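You operate a simulated robot arm through the tools that you are given. There is no shell and no other tool.

The job below is to be done with a simulated robot arm. You get a single attempt, and the scene is never put back.

## Task
Push the purple hose end on the black valve block and torque its clamp screw.
Fine: use the key that the rating plate names, turn till it clicks, stand it back in its block.
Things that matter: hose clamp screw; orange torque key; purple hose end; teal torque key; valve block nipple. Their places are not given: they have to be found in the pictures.

The check looks at the end state, three seconds after you hand in, the way a careful person would. Anything else that was tipped, shoved, dropped, spilled or broken makes it a failure.

## Robot
A 5-joint arm with a two-finger parallel gripper, fixed in place. Base frame: the origin is at the foot of the arm, x ahead of it, y to its left, z up; the work surface is at about z = 0. Readings come in mm, rad, newtons and seconds.
With the tool pointing down near the work surface it reaches from about 260 to 600 mm from the base axis. Its first joint turns from -1.152 to 1.152 rad. The tool tilts only in the upright plane through the base axis and itself; it spins freely about its own axis. Payload 1.57 kg.
The TCP is the grasp point between the finger pads, 30 mm short of the fingertips. In the tool frame z runs along the fingers and y along their closing line. Largest opening 80 mm; finger width 17, thickness 12; the body of the gripper, 40 by 82 mm, starts 80 mm behind the TCP.
Orientation is that of the tool frame in the base frame, as a unit quaternion [x, y, z, w]. With the fingers straight down and closing along the base's y, the tool's x points along the base's -x, its y along +y and its z along -z.

## Interface
- The arm moves only by the tool send_rows. Its argument "steps" is a list of rows, each a list of 3 entries, a list of its own where there are three numbers: the shift along the base's x, y, z in mm, then the turn, a rotation vector about the base's x, y, z in rad, then the gripper command, from -1 (shut) to 1 (fully open), values between in proportion. In form: [[[dx, dy, dz], [rx, ry, rz], fingers], ...]. A call has 1 to 20 rows; each row is the pose to reach, as a shift and turn from the pose commanded when the call began. Each row takes 0.2 s and may step no farther than 50 mm and 0.15 rad from the row before; otherwise, or with a gripper value out of range, the whole call is refused. A pose out of reach is approached as far as the arm can. The call stops where the force on the tool passes 40 N (or 10 N more than at its start, if that is more) or the arm is blocked; 0.2 s more then pass. The fingers move at their own pace (about 153 mm/s each) and stop on an object; they squeeze with about 26 N. The grip force told is the motor's: it shows also when the fingers shut on nothing. Time passes only in rows, and 0.2 s behind the last, so rows that repeat a pose let the fingers close. The reply holds the time, the measured pose of the TCP, the force on the tool along the base axes, the opening and the grip force, in the units named above and with some noise, with the torque about the TCP (base axes, N m) and any sound that the robot's microphone picked up.
- Cameras (640 x 400 px; columns grow to the right, rows downward): "scene" is fixed at [54.8, 406.4, 532.4]; the picture's right is [-0.59, -0.81, 0.00], its down [-0.38, 0.28, -0.88] and it looks along [0.71, -0.52, -0.47] (base axes); focal length 304 px, centre (320, 200). "wrist" rides on the gripper at [72, -7, -122] in the tool frame; the picture's right is [0.09, 1.00, 0.00], its down [-0.84, 0.08, -0.54] and it looks along [-0.54, 0.05, 0.84] (tool axes); focal length 238 px, centre (320, 200).
- camera(camera): a new picture of that camera. No time passes.
- measure_at(camera, pixels): for up to 12 pixels [column, row] of the newest picture of that camera ("zoom" is the newest enlarged one), the place [x, y, z] in the base frame of the surface seen there, good to about 3 mm. No time passes.
- close_up(camera, box): a new picture of the part [left, top, right, bottom] of that camera's present view, enlarged. No time passes.
- job_done(): hands the job in; it is judged then, once.

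Unless the task says otherwise, let go and move clear before handing in.

The tools are called after ">>>" as a command line: name --argument value ..., lists and objects as JSON in quotes. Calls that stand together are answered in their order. send_rows: Moves the arm, as the interface text tells. Its arguments: {"type":"object","properties":{"steps":{"type":"array","items":{"type":"array"}}},"required":["steps"]} The other tools are called the same way: camera (camera) takes a picture; measure_at (camera, pixels) gives the place of the surface under pixels of a picture; close_up (camera, box) takes an enlarged picture of a part of a camera's view; job_done () hands the job in.

At the start:

```text
time_s: 0.0
tcp_pos: [367.1, 168.0, 404.3]
tool_rot: [0.0, 1.0, 0.0, 0.001]
wrist_force: [-0.4, -0.4, -0.1]
ft_torque: [-0.06, 0.01, -0.01]
grip_width: 80.2
finger_force: 0.1
```

scene: 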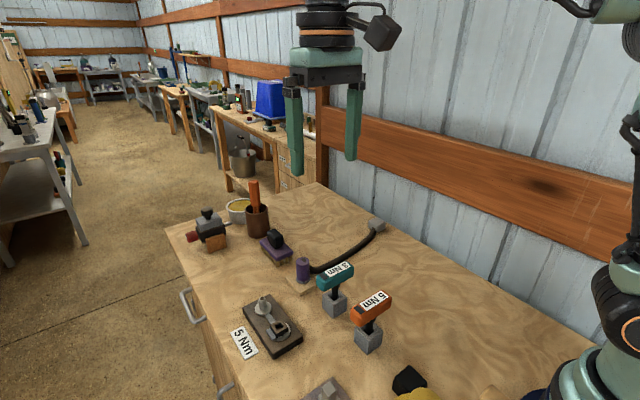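
wrist: 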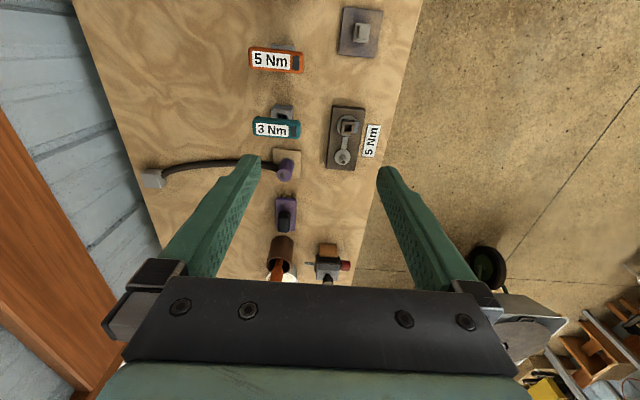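

The scene shows a purple hose end near pixel (302,268), a dark valve block near (272,325) with a "5 Nm" plate, and two T-keys: teal 3 Nm and orange 5 Nm. I'll zoom in on these areas first.

>>> close_up --camera "scene" --box '[220, 220, 420, 380]'

>>> close_up --camera "wrist" --box '[230, 0, 410, 200]'

```text
2.50 times, centred on (320, 300) of scene
```

zoom: 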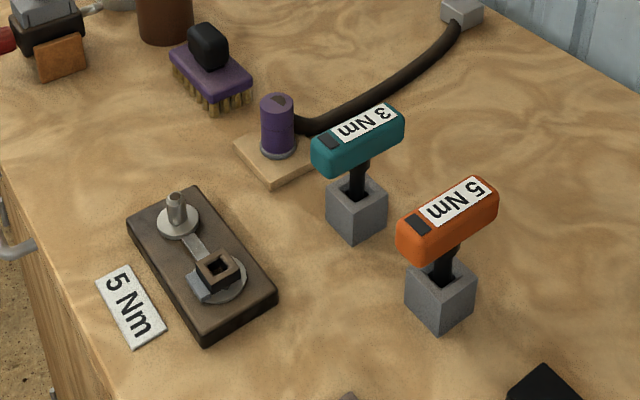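

```text
2.00 times, centred on (320, 100) of wrist
```

zoom: 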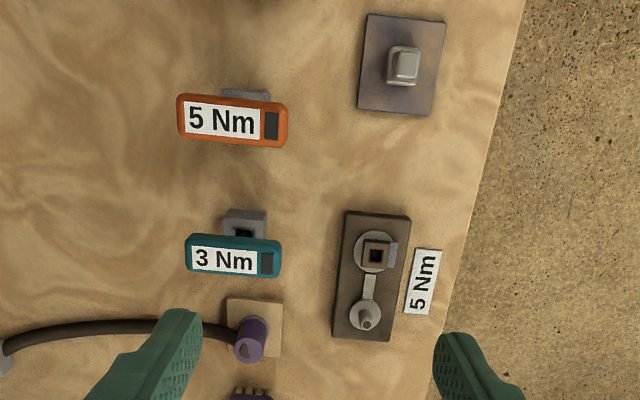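

The zoom shows the valve block with its nipple near zoom (365,318) and a square-socket screw near (376,255), with the plate naming 5 Nm. The orange key is marked 5 Nm, so I'll measure these places.

>>> measure_at --camera "zoom" --pixels '[[232, 122], [182, 118], [284, 122], [376, 256], [366, 312], [402, 68], [252, 342], [233, 255], [244, 233], [246, 96], [424, 280], [375, 225]]'

>>> close_up --camera "scene" --box '[230, 280, 320, 370]'

>>> close_up --camera "scene" --box '[280, 220, 400, 360]'

```text
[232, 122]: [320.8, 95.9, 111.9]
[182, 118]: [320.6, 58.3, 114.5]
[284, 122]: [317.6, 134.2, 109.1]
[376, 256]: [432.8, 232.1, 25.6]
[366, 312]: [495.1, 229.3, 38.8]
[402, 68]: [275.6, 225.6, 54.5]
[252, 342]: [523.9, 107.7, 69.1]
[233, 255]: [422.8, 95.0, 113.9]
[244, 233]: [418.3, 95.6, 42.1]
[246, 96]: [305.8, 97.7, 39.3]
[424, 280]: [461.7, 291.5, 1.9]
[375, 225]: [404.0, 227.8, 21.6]
```

```text
4.44 times, centred on (275, 325) of scene
```

zoom: 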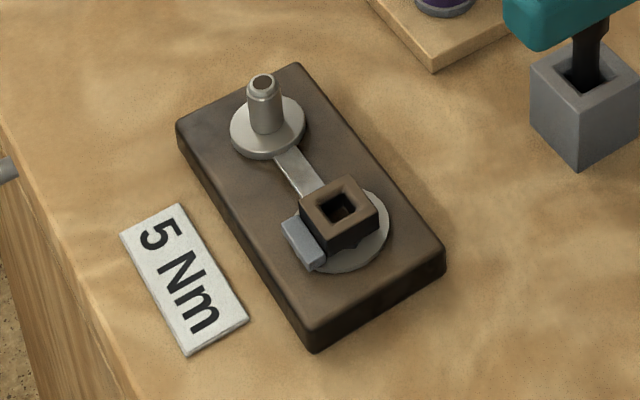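

```text
2.86 times, centred on (340, 290) of scene
```

zoom: 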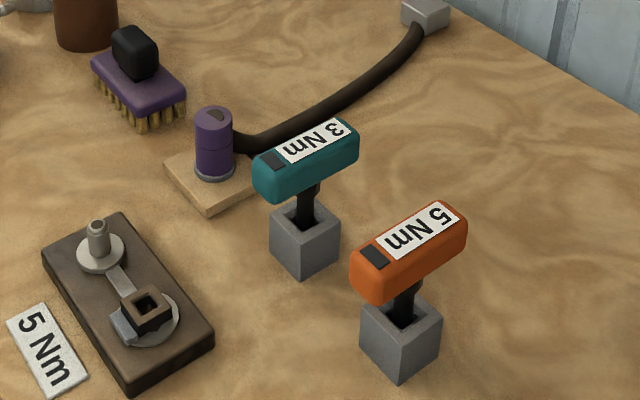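

The latest zoom (scene, 280–400) clearly shows the hose end near zoom (213,140) on a wooden pad and both keys in their blocks. I'll measure more points there for geometry.

>>> measure_at --camera "zoom" --pixels '[[213, 112], [213, 140], [213, 168], [240, 145], [425, 8], [335, 80], [185, 175], [205, 205], [400, 320], [405, 330], [410, 295], [305, 190]]'

>>> close_up --camera "scene" --box '[280, 340, 440, 400]'

>>> close_up --camera "scene" --box '[170, 170, 300, 270]'

```text
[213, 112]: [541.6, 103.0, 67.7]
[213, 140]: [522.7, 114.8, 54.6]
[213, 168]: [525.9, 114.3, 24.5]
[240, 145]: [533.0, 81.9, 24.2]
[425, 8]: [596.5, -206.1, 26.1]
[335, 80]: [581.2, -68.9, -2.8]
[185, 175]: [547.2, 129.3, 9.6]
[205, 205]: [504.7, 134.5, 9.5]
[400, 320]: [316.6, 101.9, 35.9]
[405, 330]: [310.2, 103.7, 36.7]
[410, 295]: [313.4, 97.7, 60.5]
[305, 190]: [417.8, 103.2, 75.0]
```

```text
4.00 times, centred on (360, 370) of scene
```

zoom: 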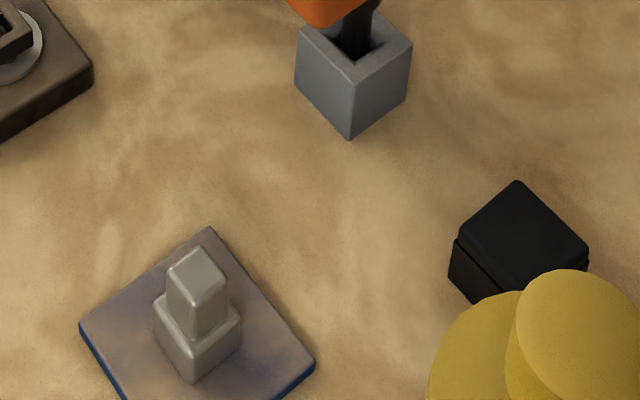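

```text
4.00 times, centred on (235, 220) of scene
```

zoom: 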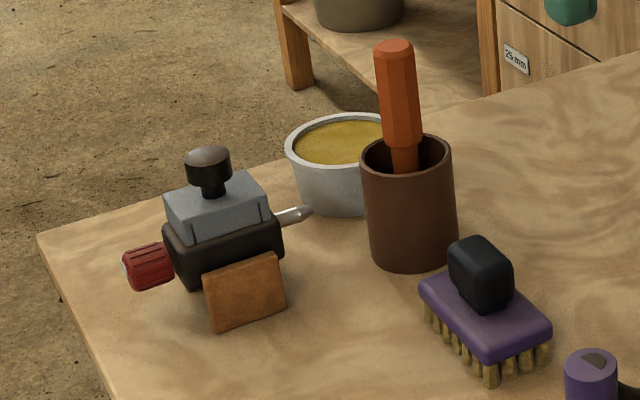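

The other items (small post block at scene (325,390), black box, cup, brush, vise) are to be left alone. I'll move the arm above and behind the hose end for a better wrist view.

>>> send_rows --steps '[[[20, -20, -30], [0, 0, 0], 1], [[42, -40, -65], [0, 0, 0], 1], [[63, -58, -104], [0, 0, 0], 1]]'

>>> camera --camera "wrist"

>>> close_up --camera "wrist" --box '[200, 60, 420, 200]'

```text
time_s: 0.8
tcp_pos: [430.8, 106.6, 299.4]
tool_rot: [0.0, 1.0, 0.001, 0.0]
wrist_force: [-0.4, -0.6, 0.2]
ft_torque: [0.0, 0.01, 0.02]
grip_width: 79.9
finger_force: 0.0
```

```text
taken
```

wrist: 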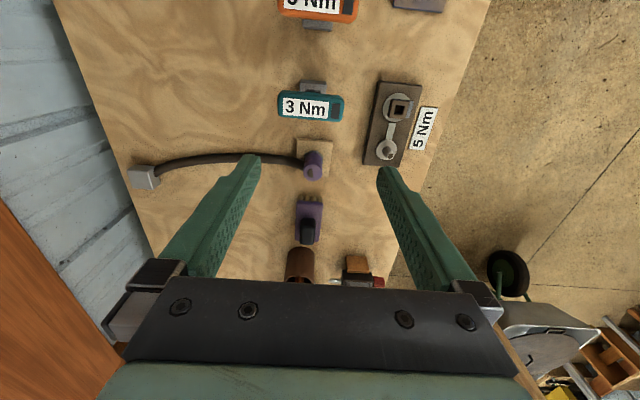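

```text
2.86 times, centred on (310, 130) of wrist
```

zoom: 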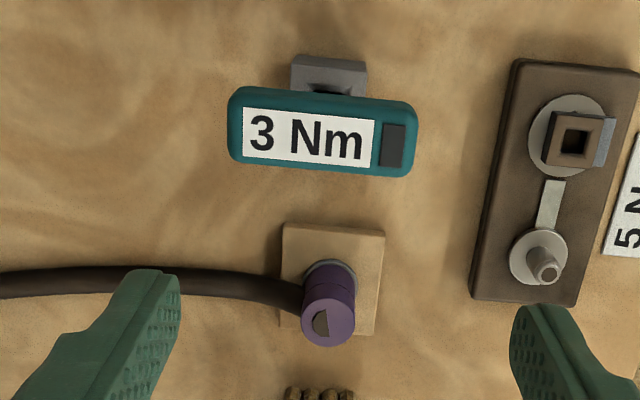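

The wrist zoom shows the hose end (top at zoom (328,320)), hose leaving toward -y, the nipple tip at (547,272), and the socket at (573,140). I'll measure these.

>>> measure_at --camera "zoom" --pixels '[[338, 322], [320, 322], [328, 340], [328, 304], [305, 322], [352, 322], [330, 262], [547, 272], [524, 258], [573, 140], [556, 140], [590, 125]]'

>>> measure_at --camera "zoom" --pixels '[[290, 235], [380, 235], [375, 325], [290, 328], [240, 95], [410, 100], [232, 155], [408, 170], [505, 65], [635, 75], [475, 298], [575, 300]]'

>>> close_up --camera "wrist" --box '[350, 70, 450, 180]'

```text
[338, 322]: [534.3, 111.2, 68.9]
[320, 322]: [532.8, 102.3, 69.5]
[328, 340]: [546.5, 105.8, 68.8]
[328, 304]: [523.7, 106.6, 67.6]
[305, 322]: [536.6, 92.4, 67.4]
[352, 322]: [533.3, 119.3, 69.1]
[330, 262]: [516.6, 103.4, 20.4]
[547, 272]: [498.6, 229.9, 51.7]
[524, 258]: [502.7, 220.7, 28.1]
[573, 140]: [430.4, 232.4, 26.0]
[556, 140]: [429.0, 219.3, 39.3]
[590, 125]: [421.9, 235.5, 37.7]
```

```text
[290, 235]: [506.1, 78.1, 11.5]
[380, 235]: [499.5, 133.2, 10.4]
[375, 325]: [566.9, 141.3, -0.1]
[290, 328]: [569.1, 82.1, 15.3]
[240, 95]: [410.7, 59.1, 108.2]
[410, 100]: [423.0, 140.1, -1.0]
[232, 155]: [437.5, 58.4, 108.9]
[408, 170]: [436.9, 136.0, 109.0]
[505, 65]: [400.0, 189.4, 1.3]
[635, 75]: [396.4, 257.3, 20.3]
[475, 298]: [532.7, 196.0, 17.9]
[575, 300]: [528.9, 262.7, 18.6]
```

```text
3.64 times, centred on (400, 125) of wrist
```

zoom: 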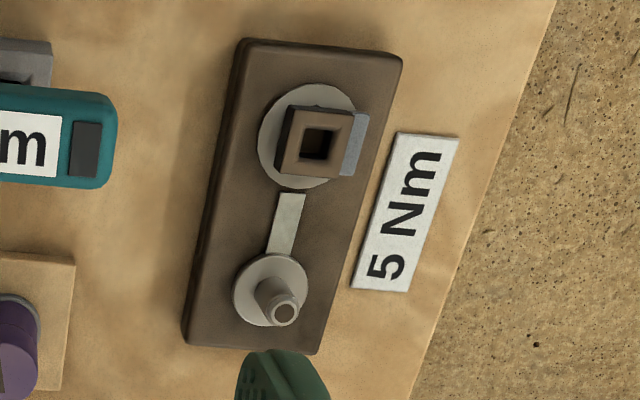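

Hose end top centre is about (534,106,69), diameter about 27 mm; nipple tip is about (499,230,52). I'll check the hose run and anchor, and zoom in on the hose end's detail.

>>> measure_at --camera "wrist" --pixels '[[140, 175], [155, 170], [180, 168], [210, 162], [240, 158], [270, 158], [295, 162], [303, 165], [310, 155], [308, 218], [300, 262], [360, 270]]'

>>> close_up --camera "wrist" --box '[280, 130, 350, 200]'

>>> close_up --camera "scene" --box '[280, 210, 400, 300]'

```text
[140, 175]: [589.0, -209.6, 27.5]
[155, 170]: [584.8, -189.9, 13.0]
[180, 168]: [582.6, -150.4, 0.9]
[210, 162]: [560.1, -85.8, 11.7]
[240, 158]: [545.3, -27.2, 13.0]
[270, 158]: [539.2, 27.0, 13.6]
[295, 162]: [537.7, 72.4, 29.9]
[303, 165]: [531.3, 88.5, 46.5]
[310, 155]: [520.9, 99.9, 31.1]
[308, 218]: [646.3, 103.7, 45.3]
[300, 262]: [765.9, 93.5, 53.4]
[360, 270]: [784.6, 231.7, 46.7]
```

```text
5.71 times, centred on (315, 165) of wrist
```

zoom: 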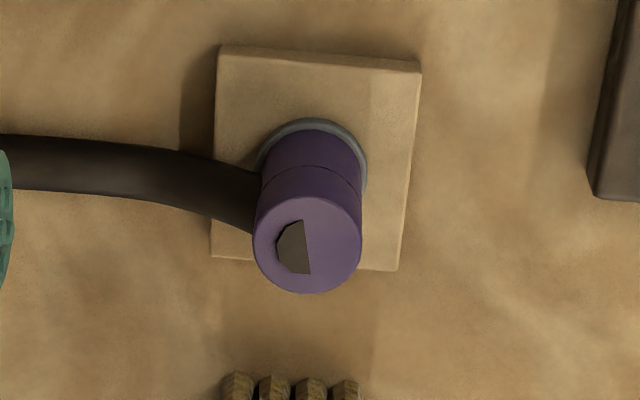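

```text
4.44 times, centred on (340, 255) of scene
```

zoom: 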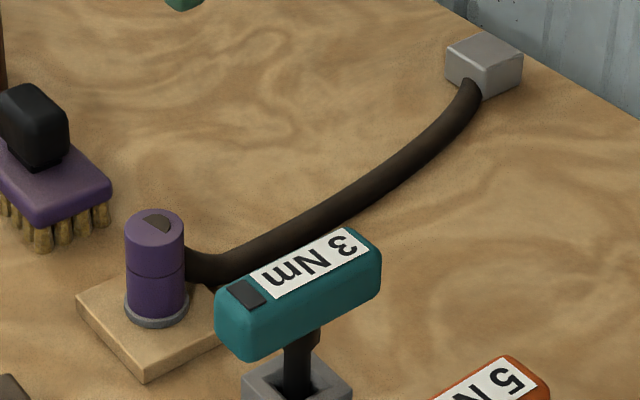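

The hose end stands upright at about (535,106) with the hose leaving toward -y, so I'll close the fingers along x. I'll turn the tool +90° while moving above it, staying high.

>>> send_rows --steps '[[[9, 0, -8], [0, 0, 0.131], 1], [[18, 0, -17], [0, 0, 0.262], 1], [[27, -1, -27], [0, 0, 0.393], 1], [[36, -1, -38], [0, 0, 0.524], 1], [[45, -1, -50], [0, 0, 0.655], 1], [[54, -2, -62], [0, 0, 0.785], 1], [[63, -2, -74], [0, 0, 0.916], 1], [[72, -2, -86], [0, 0, 1.047], 1], [[81, -3, -98], [0, 0, 1.178], 1], [[90, -3, -110], [0, 0, 1.309], 1], [[98, -4, -122], [0, 0, 1.44], 0.6], [[105, -4, -135], [0, 0, 1.571], 0.4], [[105, -4, -135], [0, 0, 1.571], 0.4]]'

>>> camera --camera "wrist"

>>> camera --camera "scene"

```text
time_s: 3.6
tcp_pos: [536.5, 104.3, 164.7]
tool_rot: [0.708, -0.706, 0.0, 0.0]
wrist_force: [0.2, 0.0, 0.0]
ft_torque: [0.02, 0.02, 0.03]
grip_width: 55.9
finger_force: 0.0
```

```text
taken
```

wrist: 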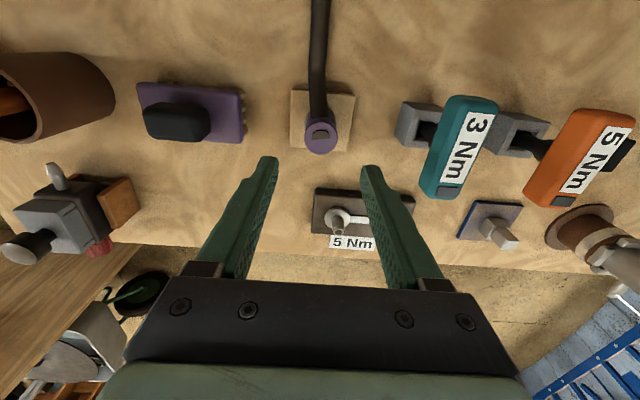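

```text
taken
```

scene: 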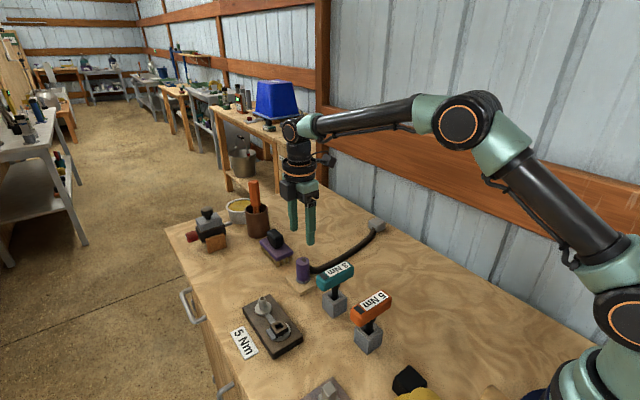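

The wrist view now shows the hose end top at pixel (320,138) between the fingers. I'll measure it again closely before descending.

>>> close_up --camera "wrist" --box '[270, 70, 380, 170]'

>>> measure_at --camera "wrist" --pixels '[[320, 140], [306, 138], [335, 138], [320, 124], [320, 153], [320, 100], [188, 100], [240, 108], [240, 130], [145, 130], [343, 222], [330, 150]]'

```text
4.00 times, centred on (325, 120) of wrist
```

zoom: 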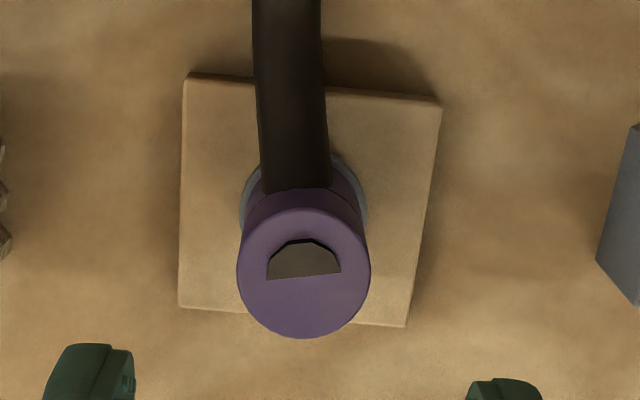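

```text
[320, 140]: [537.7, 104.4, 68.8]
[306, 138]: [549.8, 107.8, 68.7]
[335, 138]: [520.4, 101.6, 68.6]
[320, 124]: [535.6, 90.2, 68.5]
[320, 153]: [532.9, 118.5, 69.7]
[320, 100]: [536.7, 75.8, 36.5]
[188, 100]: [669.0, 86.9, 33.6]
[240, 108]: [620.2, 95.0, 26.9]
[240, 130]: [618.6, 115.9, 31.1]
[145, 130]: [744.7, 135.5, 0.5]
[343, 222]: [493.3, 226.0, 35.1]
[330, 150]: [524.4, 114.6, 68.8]
```

The hose end centre is about (535,105) with top z≈69, aligned with the TCP. I'll descend to z≈50 and close on it.

>>> send_rows --steps '[[[0, -0.5, -30], [0, 0, 0], 0.4], [[0, -0.5, -60], [0, 0, 0], 0.4], [[0, -0.5, -85], [0, 0, 0], 0.4], [[0, -0.5, -105], [0, 0, 0], 0.4], [[0, -0.5, -115], [0, 0, 0], 0.4], [[0, -0.5, -115], [0, 0, 0], -1], [[0, -0.5, -115], [0, 0, 0], -1], [[0, -0.5, -115], [0, 0, 0], -1]]'

>>> camera --camera "wrist"

>>> close_up --camera "scene" --box '[240, 180, 400, 300]'

```text
time_s: 5.4
tcp_pos: [535.5, 103.3, 49.9]
tool_rot: [-0.707, 0.708, 0.0, 0.0]
wrist_force: [0.0, 0.2, 0.3]
ft_torque: [0.0, 0.0, 0.05]
grip_width: 31.0
finger_force: 25.7
```

```text
taken
```

wrist: 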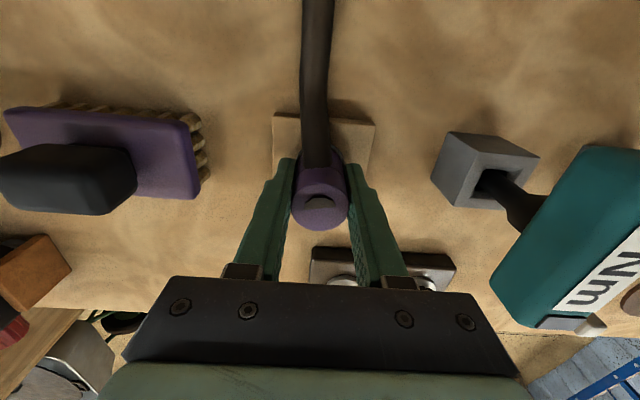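

```text
3.33 times, centred on (320, 240) of scene
```

zoom: 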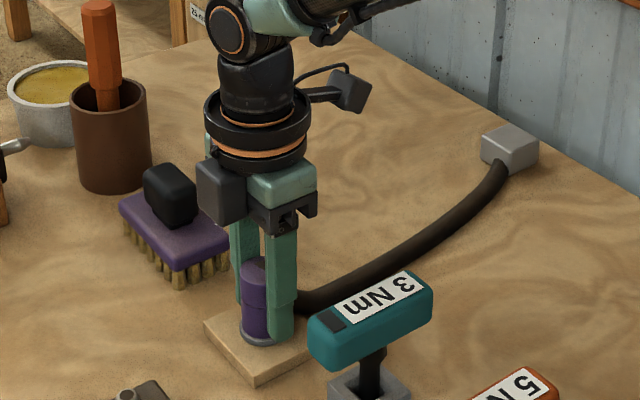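

The grip holds at 31 mm width around the purple hose end. I'll lift it gradually to check hose tension and forces.

>>> send_rows --steps '[[[0, 0, 8], [0, 0, 0], -1], [[0, 0, 18], [0, 0, 0], -1], [[0, 0, 30], [0, 0, 0], -1], [[0, 0, 45], [0, 0, 0], -1], [[0, 0, 60], [0, 0, 0], -1], [[0, 0, 60], [0, 0, 0], -1]]'

>>> camera --camera "wrist"

>>> camera --camera "scene"

```text
time_s: 6.8
tcp_pos: [534.2, 104.2, 110.8]
tool_rot: [0.707, -0.707, 0.0, 0.0]
wrist_force: [0.7, 0.2, -0.8]
ft_torque: [-0.03, -0.03, 0.02]
grip_width: 30.6
finger_force: 25.7
```

```text
taken
```

wrist: 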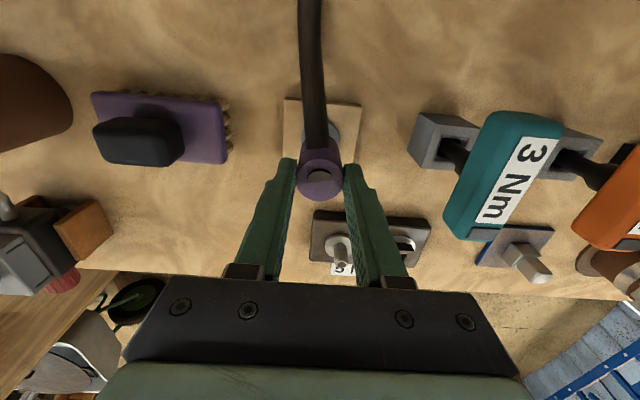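

```text
taken
```

scene: 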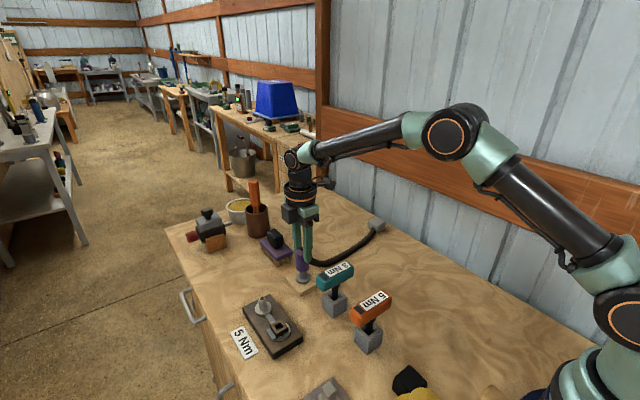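

The hose end lifted fine, with little tension. The nipple is visible between the fingers near wrist (340,245), so I'll zoom there and measure it.

>>> close_up --camera "wrist" --box '[300, 195, 440, 285]'

>>> close_up --camera "scene" --box '[230, 230, 340, 350]'

```text
4.44 times, centred on (370, 240) of wrist
```

zoom: 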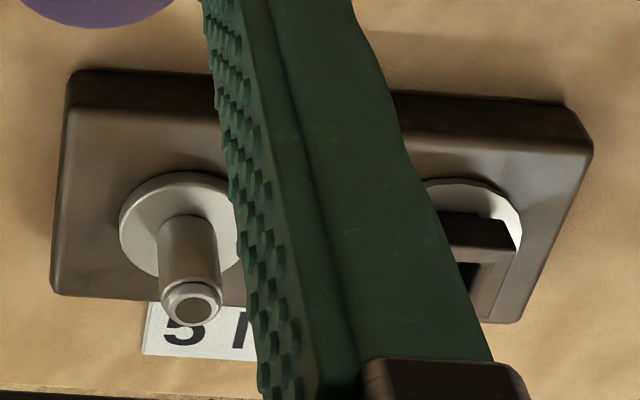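

```text
3.33 times, centred on (285, 290) of scene
```

zoom: 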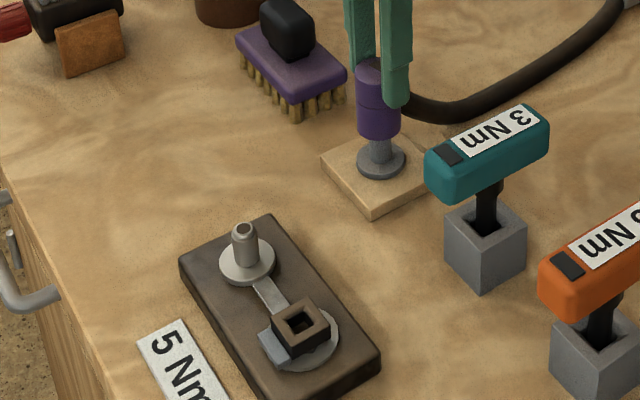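

The hose end was sitting on a small gray peg, and the valve nipple is clear in the scene zoom at (243,228). I'll measure the nipple with both cameras.

>>> measure_at --camera "zoom" --pixels '[[243, 228], [243, 240], [244, 255], [232, 228], [254, 228], [222, 262], [272, 262], [246, 280], [380, 160], [360, 160], [404, 160], [380, 140]]'

>>> measure_at --camera "wrist" --pixels '[[341, 260], [341, 263], [342, 255], [342, 248], [335, 262], [348, 262], [328, 245], [340, 236], [338, 125], [346, 130], [330, 120], [318, 178]]'

```text
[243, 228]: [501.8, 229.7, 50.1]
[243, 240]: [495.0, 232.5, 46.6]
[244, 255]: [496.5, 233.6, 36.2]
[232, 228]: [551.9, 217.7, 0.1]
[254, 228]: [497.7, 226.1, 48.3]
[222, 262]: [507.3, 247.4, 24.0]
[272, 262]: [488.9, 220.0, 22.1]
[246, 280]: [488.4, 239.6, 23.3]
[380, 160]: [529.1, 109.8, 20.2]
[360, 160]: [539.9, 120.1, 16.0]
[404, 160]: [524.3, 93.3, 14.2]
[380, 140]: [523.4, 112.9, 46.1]
```

```text
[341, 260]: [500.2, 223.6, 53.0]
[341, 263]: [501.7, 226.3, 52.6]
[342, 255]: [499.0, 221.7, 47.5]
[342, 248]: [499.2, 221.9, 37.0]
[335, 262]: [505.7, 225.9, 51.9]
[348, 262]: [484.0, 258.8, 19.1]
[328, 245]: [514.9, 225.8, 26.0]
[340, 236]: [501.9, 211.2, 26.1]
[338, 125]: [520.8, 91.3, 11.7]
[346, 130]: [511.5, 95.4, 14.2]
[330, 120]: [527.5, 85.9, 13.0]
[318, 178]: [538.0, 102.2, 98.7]
```

The readings suggest the hose end slipped down in the grip by about 30 mm (top now near z≈99 with TCP at 111). I'll take a closer look before going on.

>>> close_up --camera "scene" --box '[280, 230, 330, 300]'

>>> close_up --camera "wrist" --box '[280, 90, 370, 210]'

```text
5.71 times, centred on (305, 265) of scene
```

zoom: 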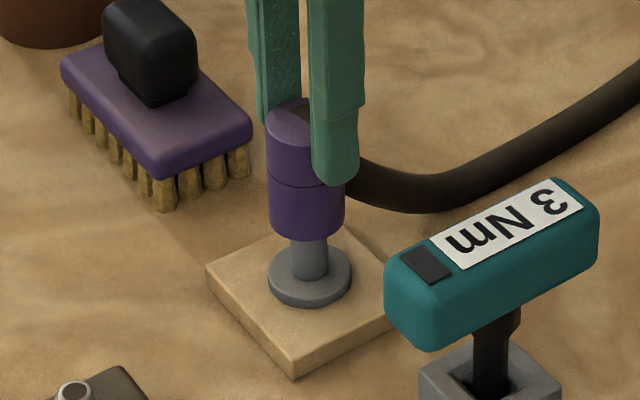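

```text
3.33 times, centred on (325, 150) of wrist
```

zoom: 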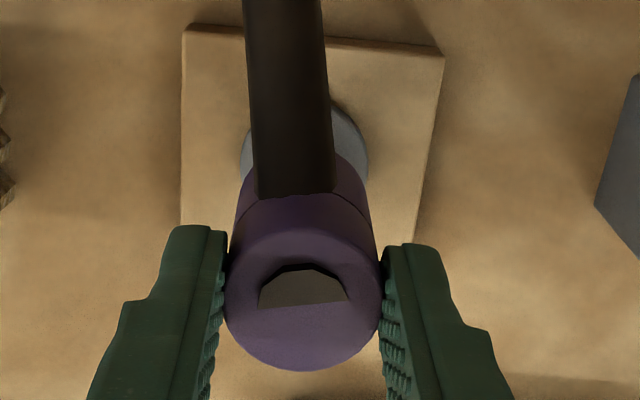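

The hose end's bottom is around z≈45 just over the peg, and the fingers now hold only its upper ~18 mm. I'll lift a bit more, slowly, to see if it is free of the peg.

>>> send_rows --steps '[[[0, 0, 2], [0, 0, 0], -1], [[0, 0, 4], [0, 0, 0], -1], [[0, 0, 6], [0, 0, 0], -1], [[0, 0, 8], [0, 0, 0], -1], [[0, 0, 10], [0, 0, 0], -1]]'

>>> camera --camera "wrist"

>>> close_up --camera "scene" --box '[280, 230, 330, 300]'

>>> measure_at --camera "wrist" --pixels '[[320, 190], [318, 178], [310, 185], [330, 185], [320, 196]]'

```text
time_s: 8.0
tcp_pos: [536.0, 103.9, 120.4]
tool_rot: [-0.707, 0.708, 0.0, 0.0]
wrist_force: [-0.1, 1.4, -0.5]
ft_torque: [0.01, 0.0, -0.01]
grip_width: 30.8
finger_force: 25.6
```

```text
taken
```

wrist: 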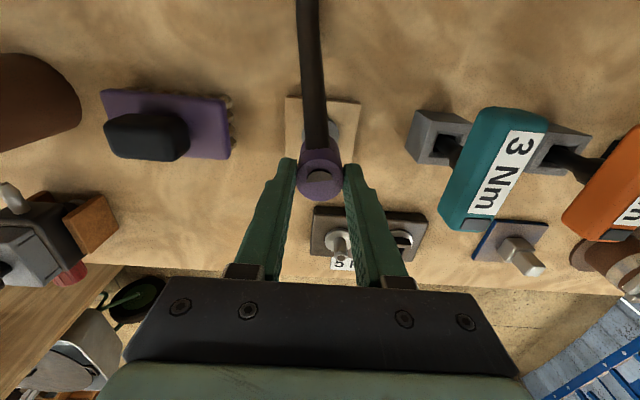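

```text
5.71 times, centred on (305, 265) of scene
```

zoom: 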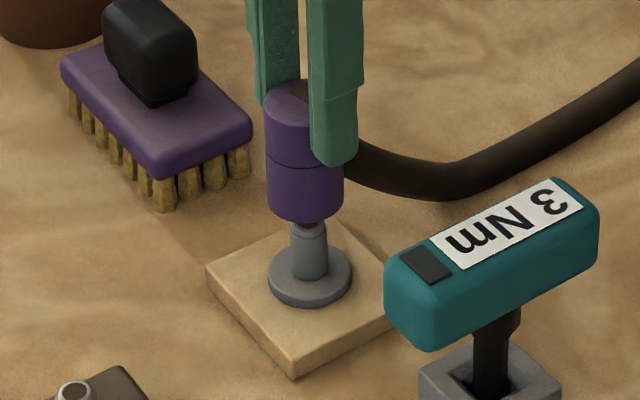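

```text
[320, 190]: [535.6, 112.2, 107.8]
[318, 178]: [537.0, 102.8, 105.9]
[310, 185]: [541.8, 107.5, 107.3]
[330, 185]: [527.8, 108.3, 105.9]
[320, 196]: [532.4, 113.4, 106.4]
```

Now the hose end is free (top at ~107 with TCP 120, peg visible below it). Before moving over, I'll refine the nipple position with close-ups from both cameras.

>>> close_up --camera "wrist" --box '[310, 215, 370, 275]'

>>> close_up --camera "scene" --box '[240, 285, 310, 345]'

```text
6.67 times, centred on (340, 245) of wrist
```

zoom: 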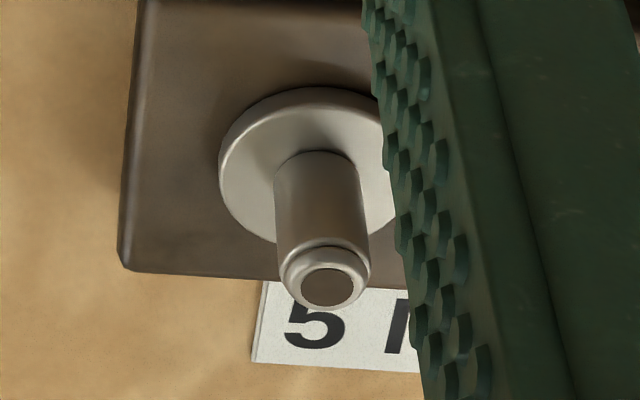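

```text
6.67 times, centred on (275, 315) of scene
```

zoom: 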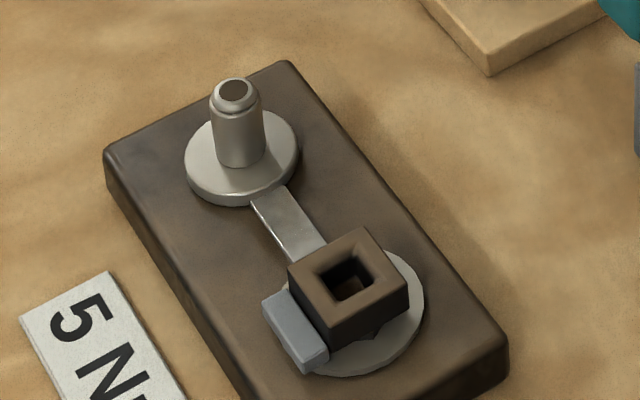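

I'll sample many pixels around the tip and the flange rim in the scene zoom to average the measurement noise.

>>> measure_at --camera "zoom" --pixels '[[217, 90], [251, 90], [234, 79], [234, 107], [222, 84], [246, 84], [222, 103], [246, 103], [234, 92], [230, 92], [238, 90], [234, 88]]'

>>> measure_at --camera "zoom" --pixels '[[190, 155], [294, 152], [236, 188], [205, 125], [285, 125], [205, 178], [270, 178], [350, 285], [300, 268], [358, 235], [400, 285], [335, 325]]'

>>> measure_at --camera "wrist" --pixels '[[341, 258], [338, 260], [345, 260], [341, 260.5], [337, 257], [346, 257], [341, 254], [326, 240], [341, 229], [333, 232], [330, 250], [341, 238]]'

```text
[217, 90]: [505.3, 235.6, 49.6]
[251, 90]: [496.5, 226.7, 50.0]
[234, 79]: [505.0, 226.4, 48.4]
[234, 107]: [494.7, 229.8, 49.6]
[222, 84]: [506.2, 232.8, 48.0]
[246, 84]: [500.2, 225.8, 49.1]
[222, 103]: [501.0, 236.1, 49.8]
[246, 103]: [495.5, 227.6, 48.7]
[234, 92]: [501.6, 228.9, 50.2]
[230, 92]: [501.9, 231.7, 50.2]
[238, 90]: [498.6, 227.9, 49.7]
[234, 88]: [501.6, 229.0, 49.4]
```

```text
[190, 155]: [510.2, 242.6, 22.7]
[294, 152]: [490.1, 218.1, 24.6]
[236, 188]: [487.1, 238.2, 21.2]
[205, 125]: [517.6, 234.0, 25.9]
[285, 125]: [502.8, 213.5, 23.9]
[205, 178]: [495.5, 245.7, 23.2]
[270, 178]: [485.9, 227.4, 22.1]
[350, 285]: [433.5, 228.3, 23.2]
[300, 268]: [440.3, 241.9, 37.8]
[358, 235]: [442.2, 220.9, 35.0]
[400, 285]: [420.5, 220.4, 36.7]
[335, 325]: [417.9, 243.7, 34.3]
```

```text
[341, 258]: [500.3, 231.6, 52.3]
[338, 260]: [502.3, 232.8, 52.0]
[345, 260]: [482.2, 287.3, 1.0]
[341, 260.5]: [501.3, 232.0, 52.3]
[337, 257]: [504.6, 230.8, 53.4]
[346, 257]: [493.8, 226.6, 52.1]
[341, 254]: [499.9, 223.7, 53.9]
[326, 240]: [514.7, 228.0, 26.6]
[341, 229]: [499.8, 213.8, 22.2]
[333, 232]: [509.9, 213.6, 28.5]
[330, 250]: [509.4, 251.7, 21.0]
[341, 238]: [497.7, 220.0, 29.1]
```

The averaged nipple axis is about (500.5, 230.2), tip z≈51, and the socket centre about (430,232). I'll now measure the rim of the held hose end to compute the exact shift.

>>> close_up --camera "wrist" --box '[290, 145, 350, 205]'

>>> measure_at --camera "wrist" --pixels '[[320, 200], [320, 163], [300, 180], [340, 180], [306, 194], [334, 194], [320, 193], [312, 188], [328, 188], [320, 186], [310, 168], [330, 168]]'

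>>> close_up --camera "scene" --box '[285, 235, 325, 275]'

```text
6.67 times, centred on (320, 175) of wrist
```

zoom: 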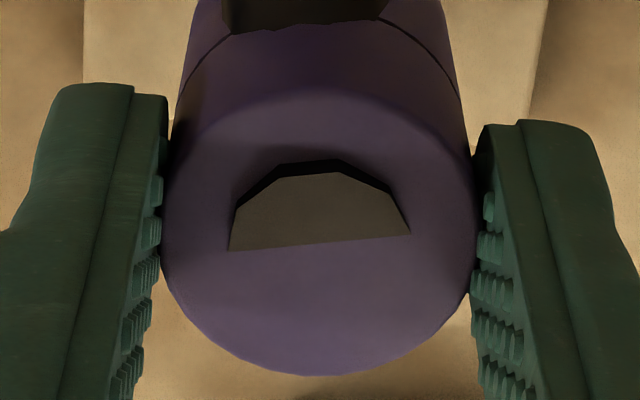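

```text
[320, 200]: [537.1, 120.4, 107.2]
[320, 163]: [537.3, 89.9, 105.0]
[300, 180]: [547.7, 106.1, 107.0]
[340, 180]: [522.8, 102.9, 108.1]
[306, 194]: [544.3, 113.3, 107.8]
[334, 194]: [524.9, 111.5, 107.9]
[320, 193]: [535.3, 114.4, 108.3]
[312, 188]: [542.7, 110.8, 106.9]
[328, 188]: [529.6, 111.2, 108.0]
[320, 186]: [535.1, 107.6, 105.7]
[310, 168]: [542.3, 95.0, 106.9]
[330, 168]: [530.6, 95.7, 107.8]
```

```text
10.00 times, centred on (305, 255) of scene
```

zoom: 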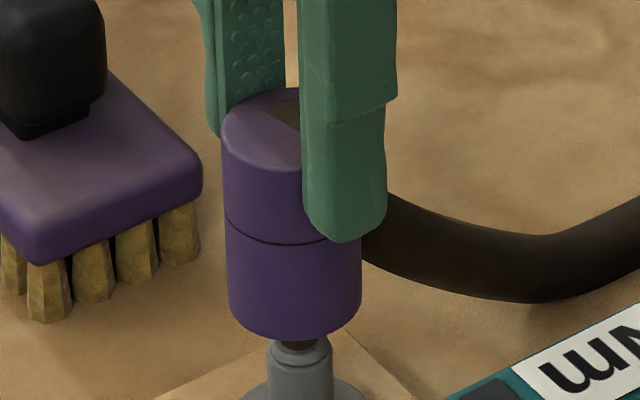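

The held hose end is centred at (535.2, 105.1), so the shift needed is about (-34.7, +125.1). I'll raise 25 mm and move halfway first, checking hose tension.

>>> send_rows --steps '[[[0, 0, 8], [0, 0, 0], -1], [[0, 0, 16], [0, 0, 0], -1], [[0, 0, 25], [0, 0, 0], -1], [[-3, 10, 27], [0, 0, 0], -1], [[-6, 21, 27], [0, 0, 0], -1], [[-9, 32, 27], [0, 0, 0], -1], [[-12, 43, 27], [0, 0, 0], -1], [[-15, 54, 27], [0, 0, 0], -1], [[-17, 62, 27], [0, 0, 0], -1]]'

>>> camera --camera "scene"

>>> camera --camera "wrist"

```text
time_s: 10.0
tcp_pos: [516.8, 167.6, 146.9]
tool_rot: [-0.707, 0.707, -0.001, -0.001]
wrist_force: [0.2, 0.0, -0.9]
ft_torque: [0.02, 0.01, 0.0]
grip_width: 30.2
finger_force: 25.9
```

```text
taken
```

scene: 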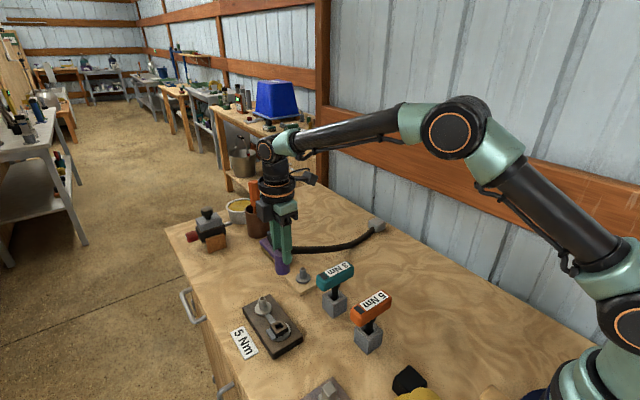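

```text
taken
```

wrist: 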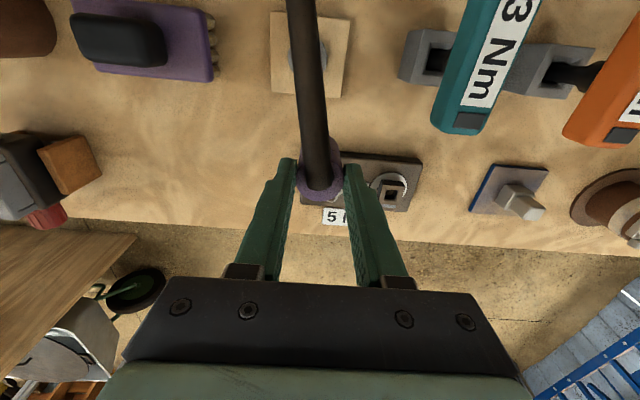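

Hose tension is negligible (force <1 N). I'll continue to a point above the nipple at the same height.

>>> send_rows --steps '[[[-3, 11, 0], [0, 0, 0], -1], [[-6, 22, 0], [0, 0, 0], -1], [[-9, 33, 0], [0, 0, 0], -1], [[-12, 44, 0], [0, 0, 0], -1], [[-15, 54, 0], [0, 0, 0], -1], [[-17.7, 63.1, 0], [0, 0, 0], -1], [[-17.7, 63.1, 0], [0, 0, 0], -1]]'

>>> camera --camera "wrist"

>>> close_up --camera "scene" --box '[220, 230, 340, 350]'

>>> close_up --camera "wrist" --box '[260, 100, 400, 220]'

```text
time_s: 11.6
tcp_pos: [500.7, 230.6, 146.3]
tool_rot: [0.708, -0.706, 0.0, 0.0]
wrist_force: [-0.6, 0.4, -0.2]
ft_torque: [0.05, 0.0, 0.0]
grip_width: 30.8
finger_force: 26.1
```

```text
taken
```

wrist: 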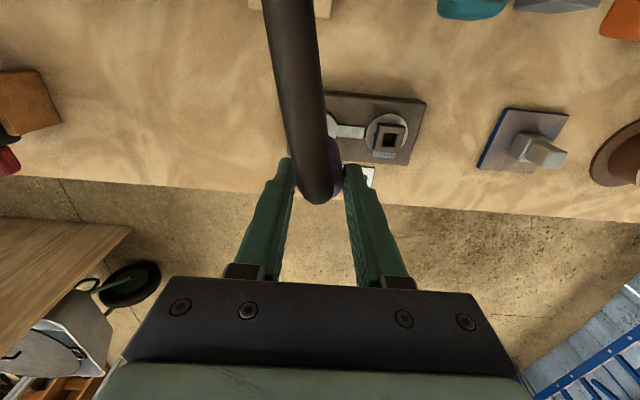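

```text
3.33 times, centred on (280, 290) of scene
```

zoom: 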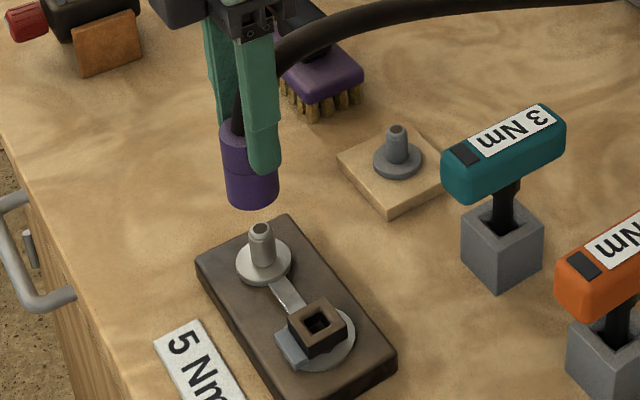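

```text
3.33 times, centred on (330, 160) of wrist
```

zoom: 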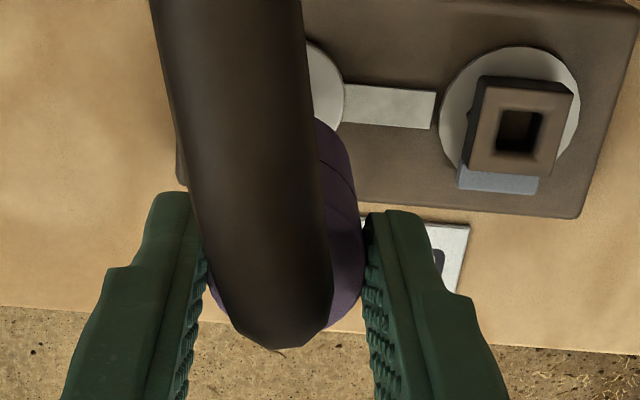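

The hose end is over the nipple (scene zoom: hose bottom at (253,200), nipple tip at (260,228)). I'll take a tighter zoom to check lateral alignment.

>>> close_up --camera "scene" --box '[235, 260, 285, 320]'

```text
6.67 times, centred on (260, 290) of scene
```

zoom: 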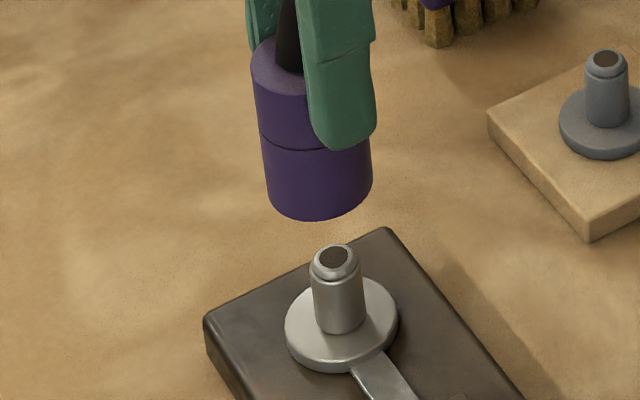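

The hose end is upright; by my reading its axis may be about 2 mm left of the nipple in the image. I'll compare against the peg it came from, by measuring symmetric rim points on the peg tip, the nipple tip and the hose bottom.

>>> measure_at --camera "zoom" --pixels '[[590, 62], [622, 62], [606, 53], [606, 76], [596, 55], [616, 55], [596, 74], [616, 74], [606, 60], [602, 60], [610, 60], [606, 64]]'

>>> measure_at --camera "zoom" --pixels '[[313, 258], [357, 256], [335, 247], [335, 279], [320, 250], [348, 249], [320, 274], [348, 273], [335, 257], [330, 258], [340, 256], [335, 262]]'

>>> measure_at --camera "zoom" --pixels '[[320, 218], [320, 200], [320, 180], [290, 212], [350, 208], [272, 195], [368, 185], [300, 170], [340, 170], [560, 130], [638, 130], [600, 155]]'

```text
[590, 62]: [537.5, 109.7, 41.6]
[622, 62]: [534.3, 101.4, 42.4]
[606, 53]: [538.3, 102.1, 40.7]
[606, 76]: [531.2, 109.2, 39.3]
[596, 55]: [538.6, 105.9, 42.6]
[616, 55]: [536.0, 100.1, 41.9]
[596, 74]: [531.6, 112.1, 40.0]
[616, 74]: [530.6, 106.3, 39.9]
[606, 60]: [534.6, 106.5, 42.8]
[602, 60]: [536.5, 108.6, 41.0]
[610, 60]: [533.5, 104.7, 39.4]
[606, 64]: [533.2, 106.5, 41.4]
```

```text
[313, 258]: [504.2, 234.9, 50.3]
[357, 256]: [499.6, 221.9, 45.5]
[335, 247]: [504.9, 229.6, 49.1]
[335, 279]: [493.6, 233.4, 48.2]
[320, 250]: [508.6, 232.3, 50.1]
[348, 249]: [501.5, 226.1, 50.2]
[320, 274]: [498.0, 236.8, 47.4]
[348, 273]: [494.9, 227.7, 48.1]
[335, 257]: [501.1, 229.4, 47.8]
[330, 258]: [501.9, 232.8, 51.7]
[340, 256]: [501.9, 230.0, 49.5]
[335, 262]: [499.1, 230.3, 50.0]
```

```text
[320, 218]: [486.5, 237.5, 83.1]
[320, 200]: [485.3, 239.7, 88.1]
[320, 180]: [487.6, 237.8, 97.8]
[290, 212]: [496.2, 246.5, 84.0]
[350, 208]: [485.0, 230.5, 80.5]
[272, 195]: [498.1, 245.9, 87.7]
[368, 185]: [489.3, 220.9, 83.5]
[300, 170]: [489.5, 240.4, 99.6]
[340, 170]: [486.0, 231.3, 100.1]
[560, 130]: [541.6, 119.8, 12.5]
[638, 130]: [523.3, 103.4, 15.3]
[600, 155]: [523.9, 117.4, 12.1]
```

Averaging, the hose end is centred near (501.0,232.2) versus nipple (500.6,230.3), so I'll shift about -1.7 mm in y. Then I'll lower to just above the tip and re-check.

>>> send_rows --steps '[[[-0.2, -1.7, 0], [0, 0, 0], -1], [[-0.2, -1.7, -8], [0, 0, 0], -1], [[-0.2, -1.7, -16], [0, 0, 0], -1], [[-0.2, -1.7, -23], [0, 0, 0], -1], [[-0.2, -1.7, -23], [0, 0, 0], -1]]'

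>>> close_up --camera "scene" --box '[235, 265, 285, 325]'

>>> camera --camera "wrist"

```text
time_s: 12.8
tcp_pos: [500.5, 228.0, 124.1]
tool_rot: [-0.707, 0.707, -0.001, 0.0]
wrist_force: [0.8, -0.1, 0.0]
ft_torque: [-0.01, 0.0, 0.01]
grip_width: 30.5
finger_force: 26.5
```

```text
6.67 times, centred on (260, 295) of scene
```

zoom: 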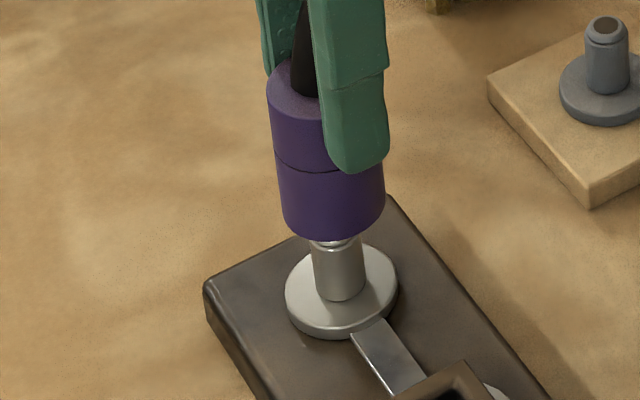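

```text
taken
```

wrist: 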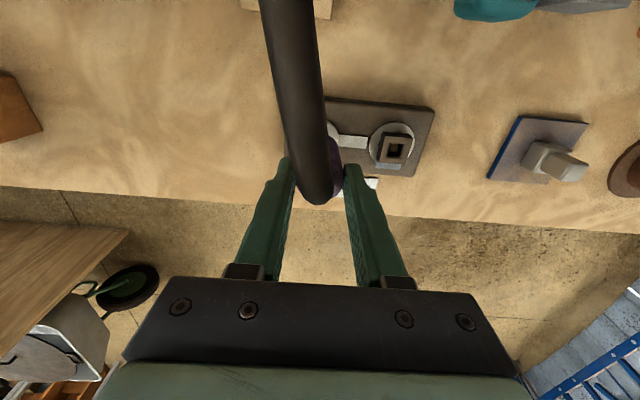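

The hose end is just above the nipple tip; I'll take a tight zoom to check lateral centring more exactly.

>>> close_up --camera "scene" --box '[246, 280, 276, 320]'

```text
10.00 times, centred on (261, 300) of scene
```

zoom: 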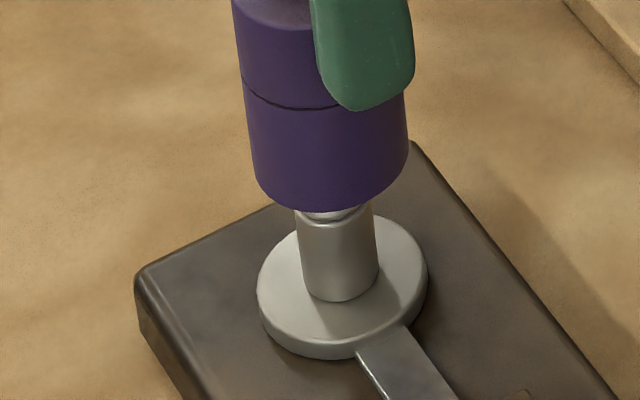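

Lateral offset is under 1 mm (hose mid ~330 vs nipple line ~326 in the 10x zoom). I'll nudge slightly back and lower in small steps, watching the force.

>>> send_rows --steps '[[[0.2, 0.5, -2], [0, 0, 0], -1], [[0.2, 0.5, -4], [0, 0, 0], -1], [[0.2, 0.5, -6], [0, 0, 0], -1], [[0.2, 0.5, -8], [0, 0, 0], -1], [[0.2, 0.5, -10], [0, 0, 0], -1]]'

>>> close_up --camera "scene" --box '[246, 280, 276, 320]'

```text
time_s: 14.0
tcp_pos: [501.3, 228.3, 114.3]
tool_rot: [-0.707, 0.707, 0.0, 0.0]
wrist_force: [0.2, 0.1, -0.8]
ft_torque: [-0.01, 0.01, 0.03]
grip_width: 30.1
finger_force: 26.4
```

```text
10.00 times, centred on (261, 300) of scene
```

zoom: 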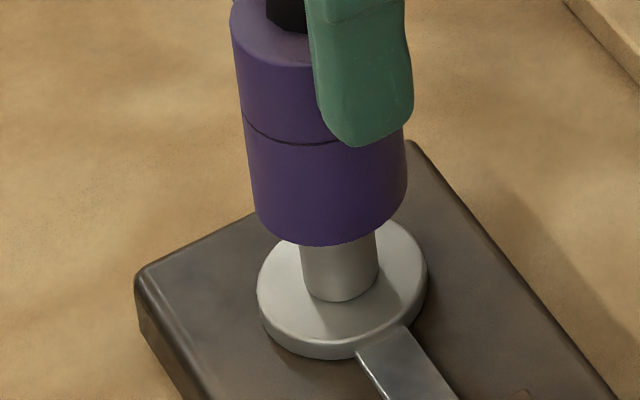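

No contact force after 10 mm, so the nipple tip seems to have entered the bore. I'll continue lowering.

>>> send_rows --steps '[[[0, 0, -2], [0, 0, 0], -1], [[0, 0, -4], [0, 0, 0], -1], [[0, 0, -6], [0, 0, 0], -1], [[0, 0, -8], [0, 0, 0], -1], [[0, 0, -10], [0, 0, 0], -1], [[0, 0, -12], [0, 0, 0], -1]]'

>>> close_up --camera "scene" --box '[246, 280, 276, 320]'

```text
time_s: 15.4
tcp_pos: [500.0, 228.8, 102.9]
tool_rot: [-0.706, 0.708, 0.001, 0.0]
wrist_force: [0.3, 0.0, -0.6]
ft_torque: [-0.02, 0.03, -0.02]
grip_width: 30.3
finger_force: 26.1
```

```text
10.00 times, centred on (261, 300) of scene
```

zoom: 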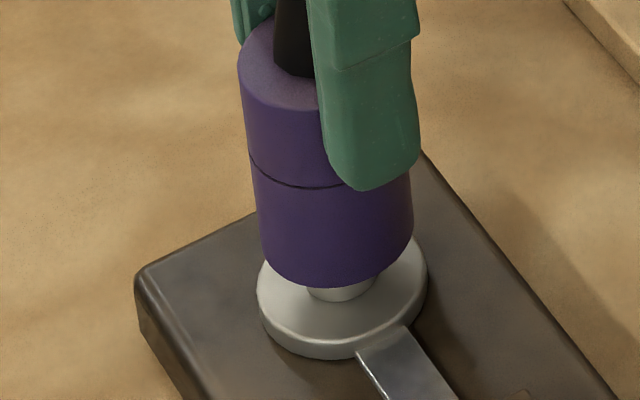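

It slides down cleanly with the nipple inside. About 8–10 mm remain to the flange; I'll keep pressing in small steps until contact force appears.

>>> send_rows --steps '[[[0, 0, -2], [0, 0, 0], -1], [[0, 0, -4], [0, 0, 0], -1], [[0, 0, -6], [0, 0, 0], -1], [[0, 0, -8], [0, 0, 0], -1], [[0, 0, -10], [0, 0, 0], -1], [[0, 0, -12], [0, 0, 0], -1]]'

>>> close_up --camera "scene" --box '[246, 280, 276, 320]'

```text
time_s: 16.8
tcp_pos: [499.8, 229.0, 90.7]
tool_rot: [-0.707, 0.707, 0.0, 0.0]
wrist_force: [-0.5, -0.4, -0.6]
ft_torque: [-0.01, 0.09, -0.02]
grip_width: 30.3
finger_force: 25.4
```

```text
10.00 times, centred on (261, 300) of scene
```

zoom: 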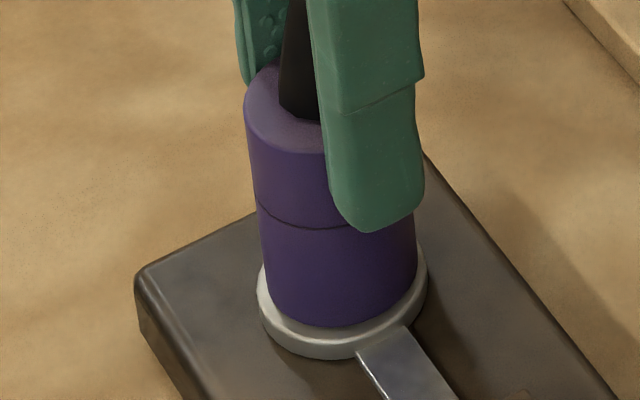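

The hose end's lower edge now looks near the flange (zoom row ~325). I'll press a few millimetres more to seat it fully, watching the force.

>>> send_rows --steps '[[[0, 0, -1.5], [0, 0, 0], -1], [[0, 0, -3], [0, 0, 0], -1], [[0, 0, -4.5], [0, 0, 0], -1], [[0, 0, -6], [0, 0, 0], -1]]'

>>> close_up --camera "scene" --box '[246, 280, 276, 320]'

```text
time_s: 17.8
tcp_pos: [501.3, 227.7, 85.8]
tool_rot: [-0.707, 0.707, 0.0, 0.001]
wrist_force: [-5.4, -0.9, 20.4]
ft_torque: [0.01, 0.48, -0.04]
grip_width: 30.8
finger_force: 25.6
```

```text
10.00 times, centred on (261, 300) of scene
```

zoom: 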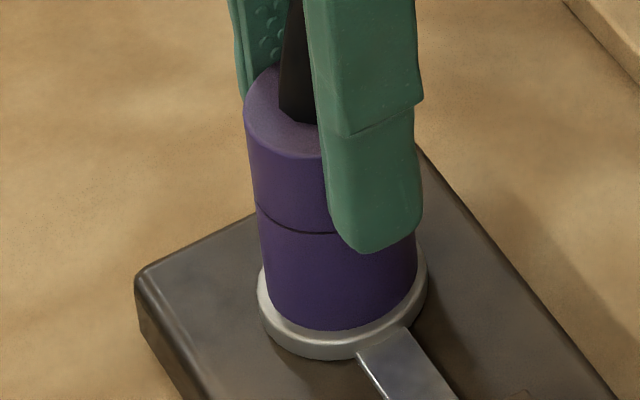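

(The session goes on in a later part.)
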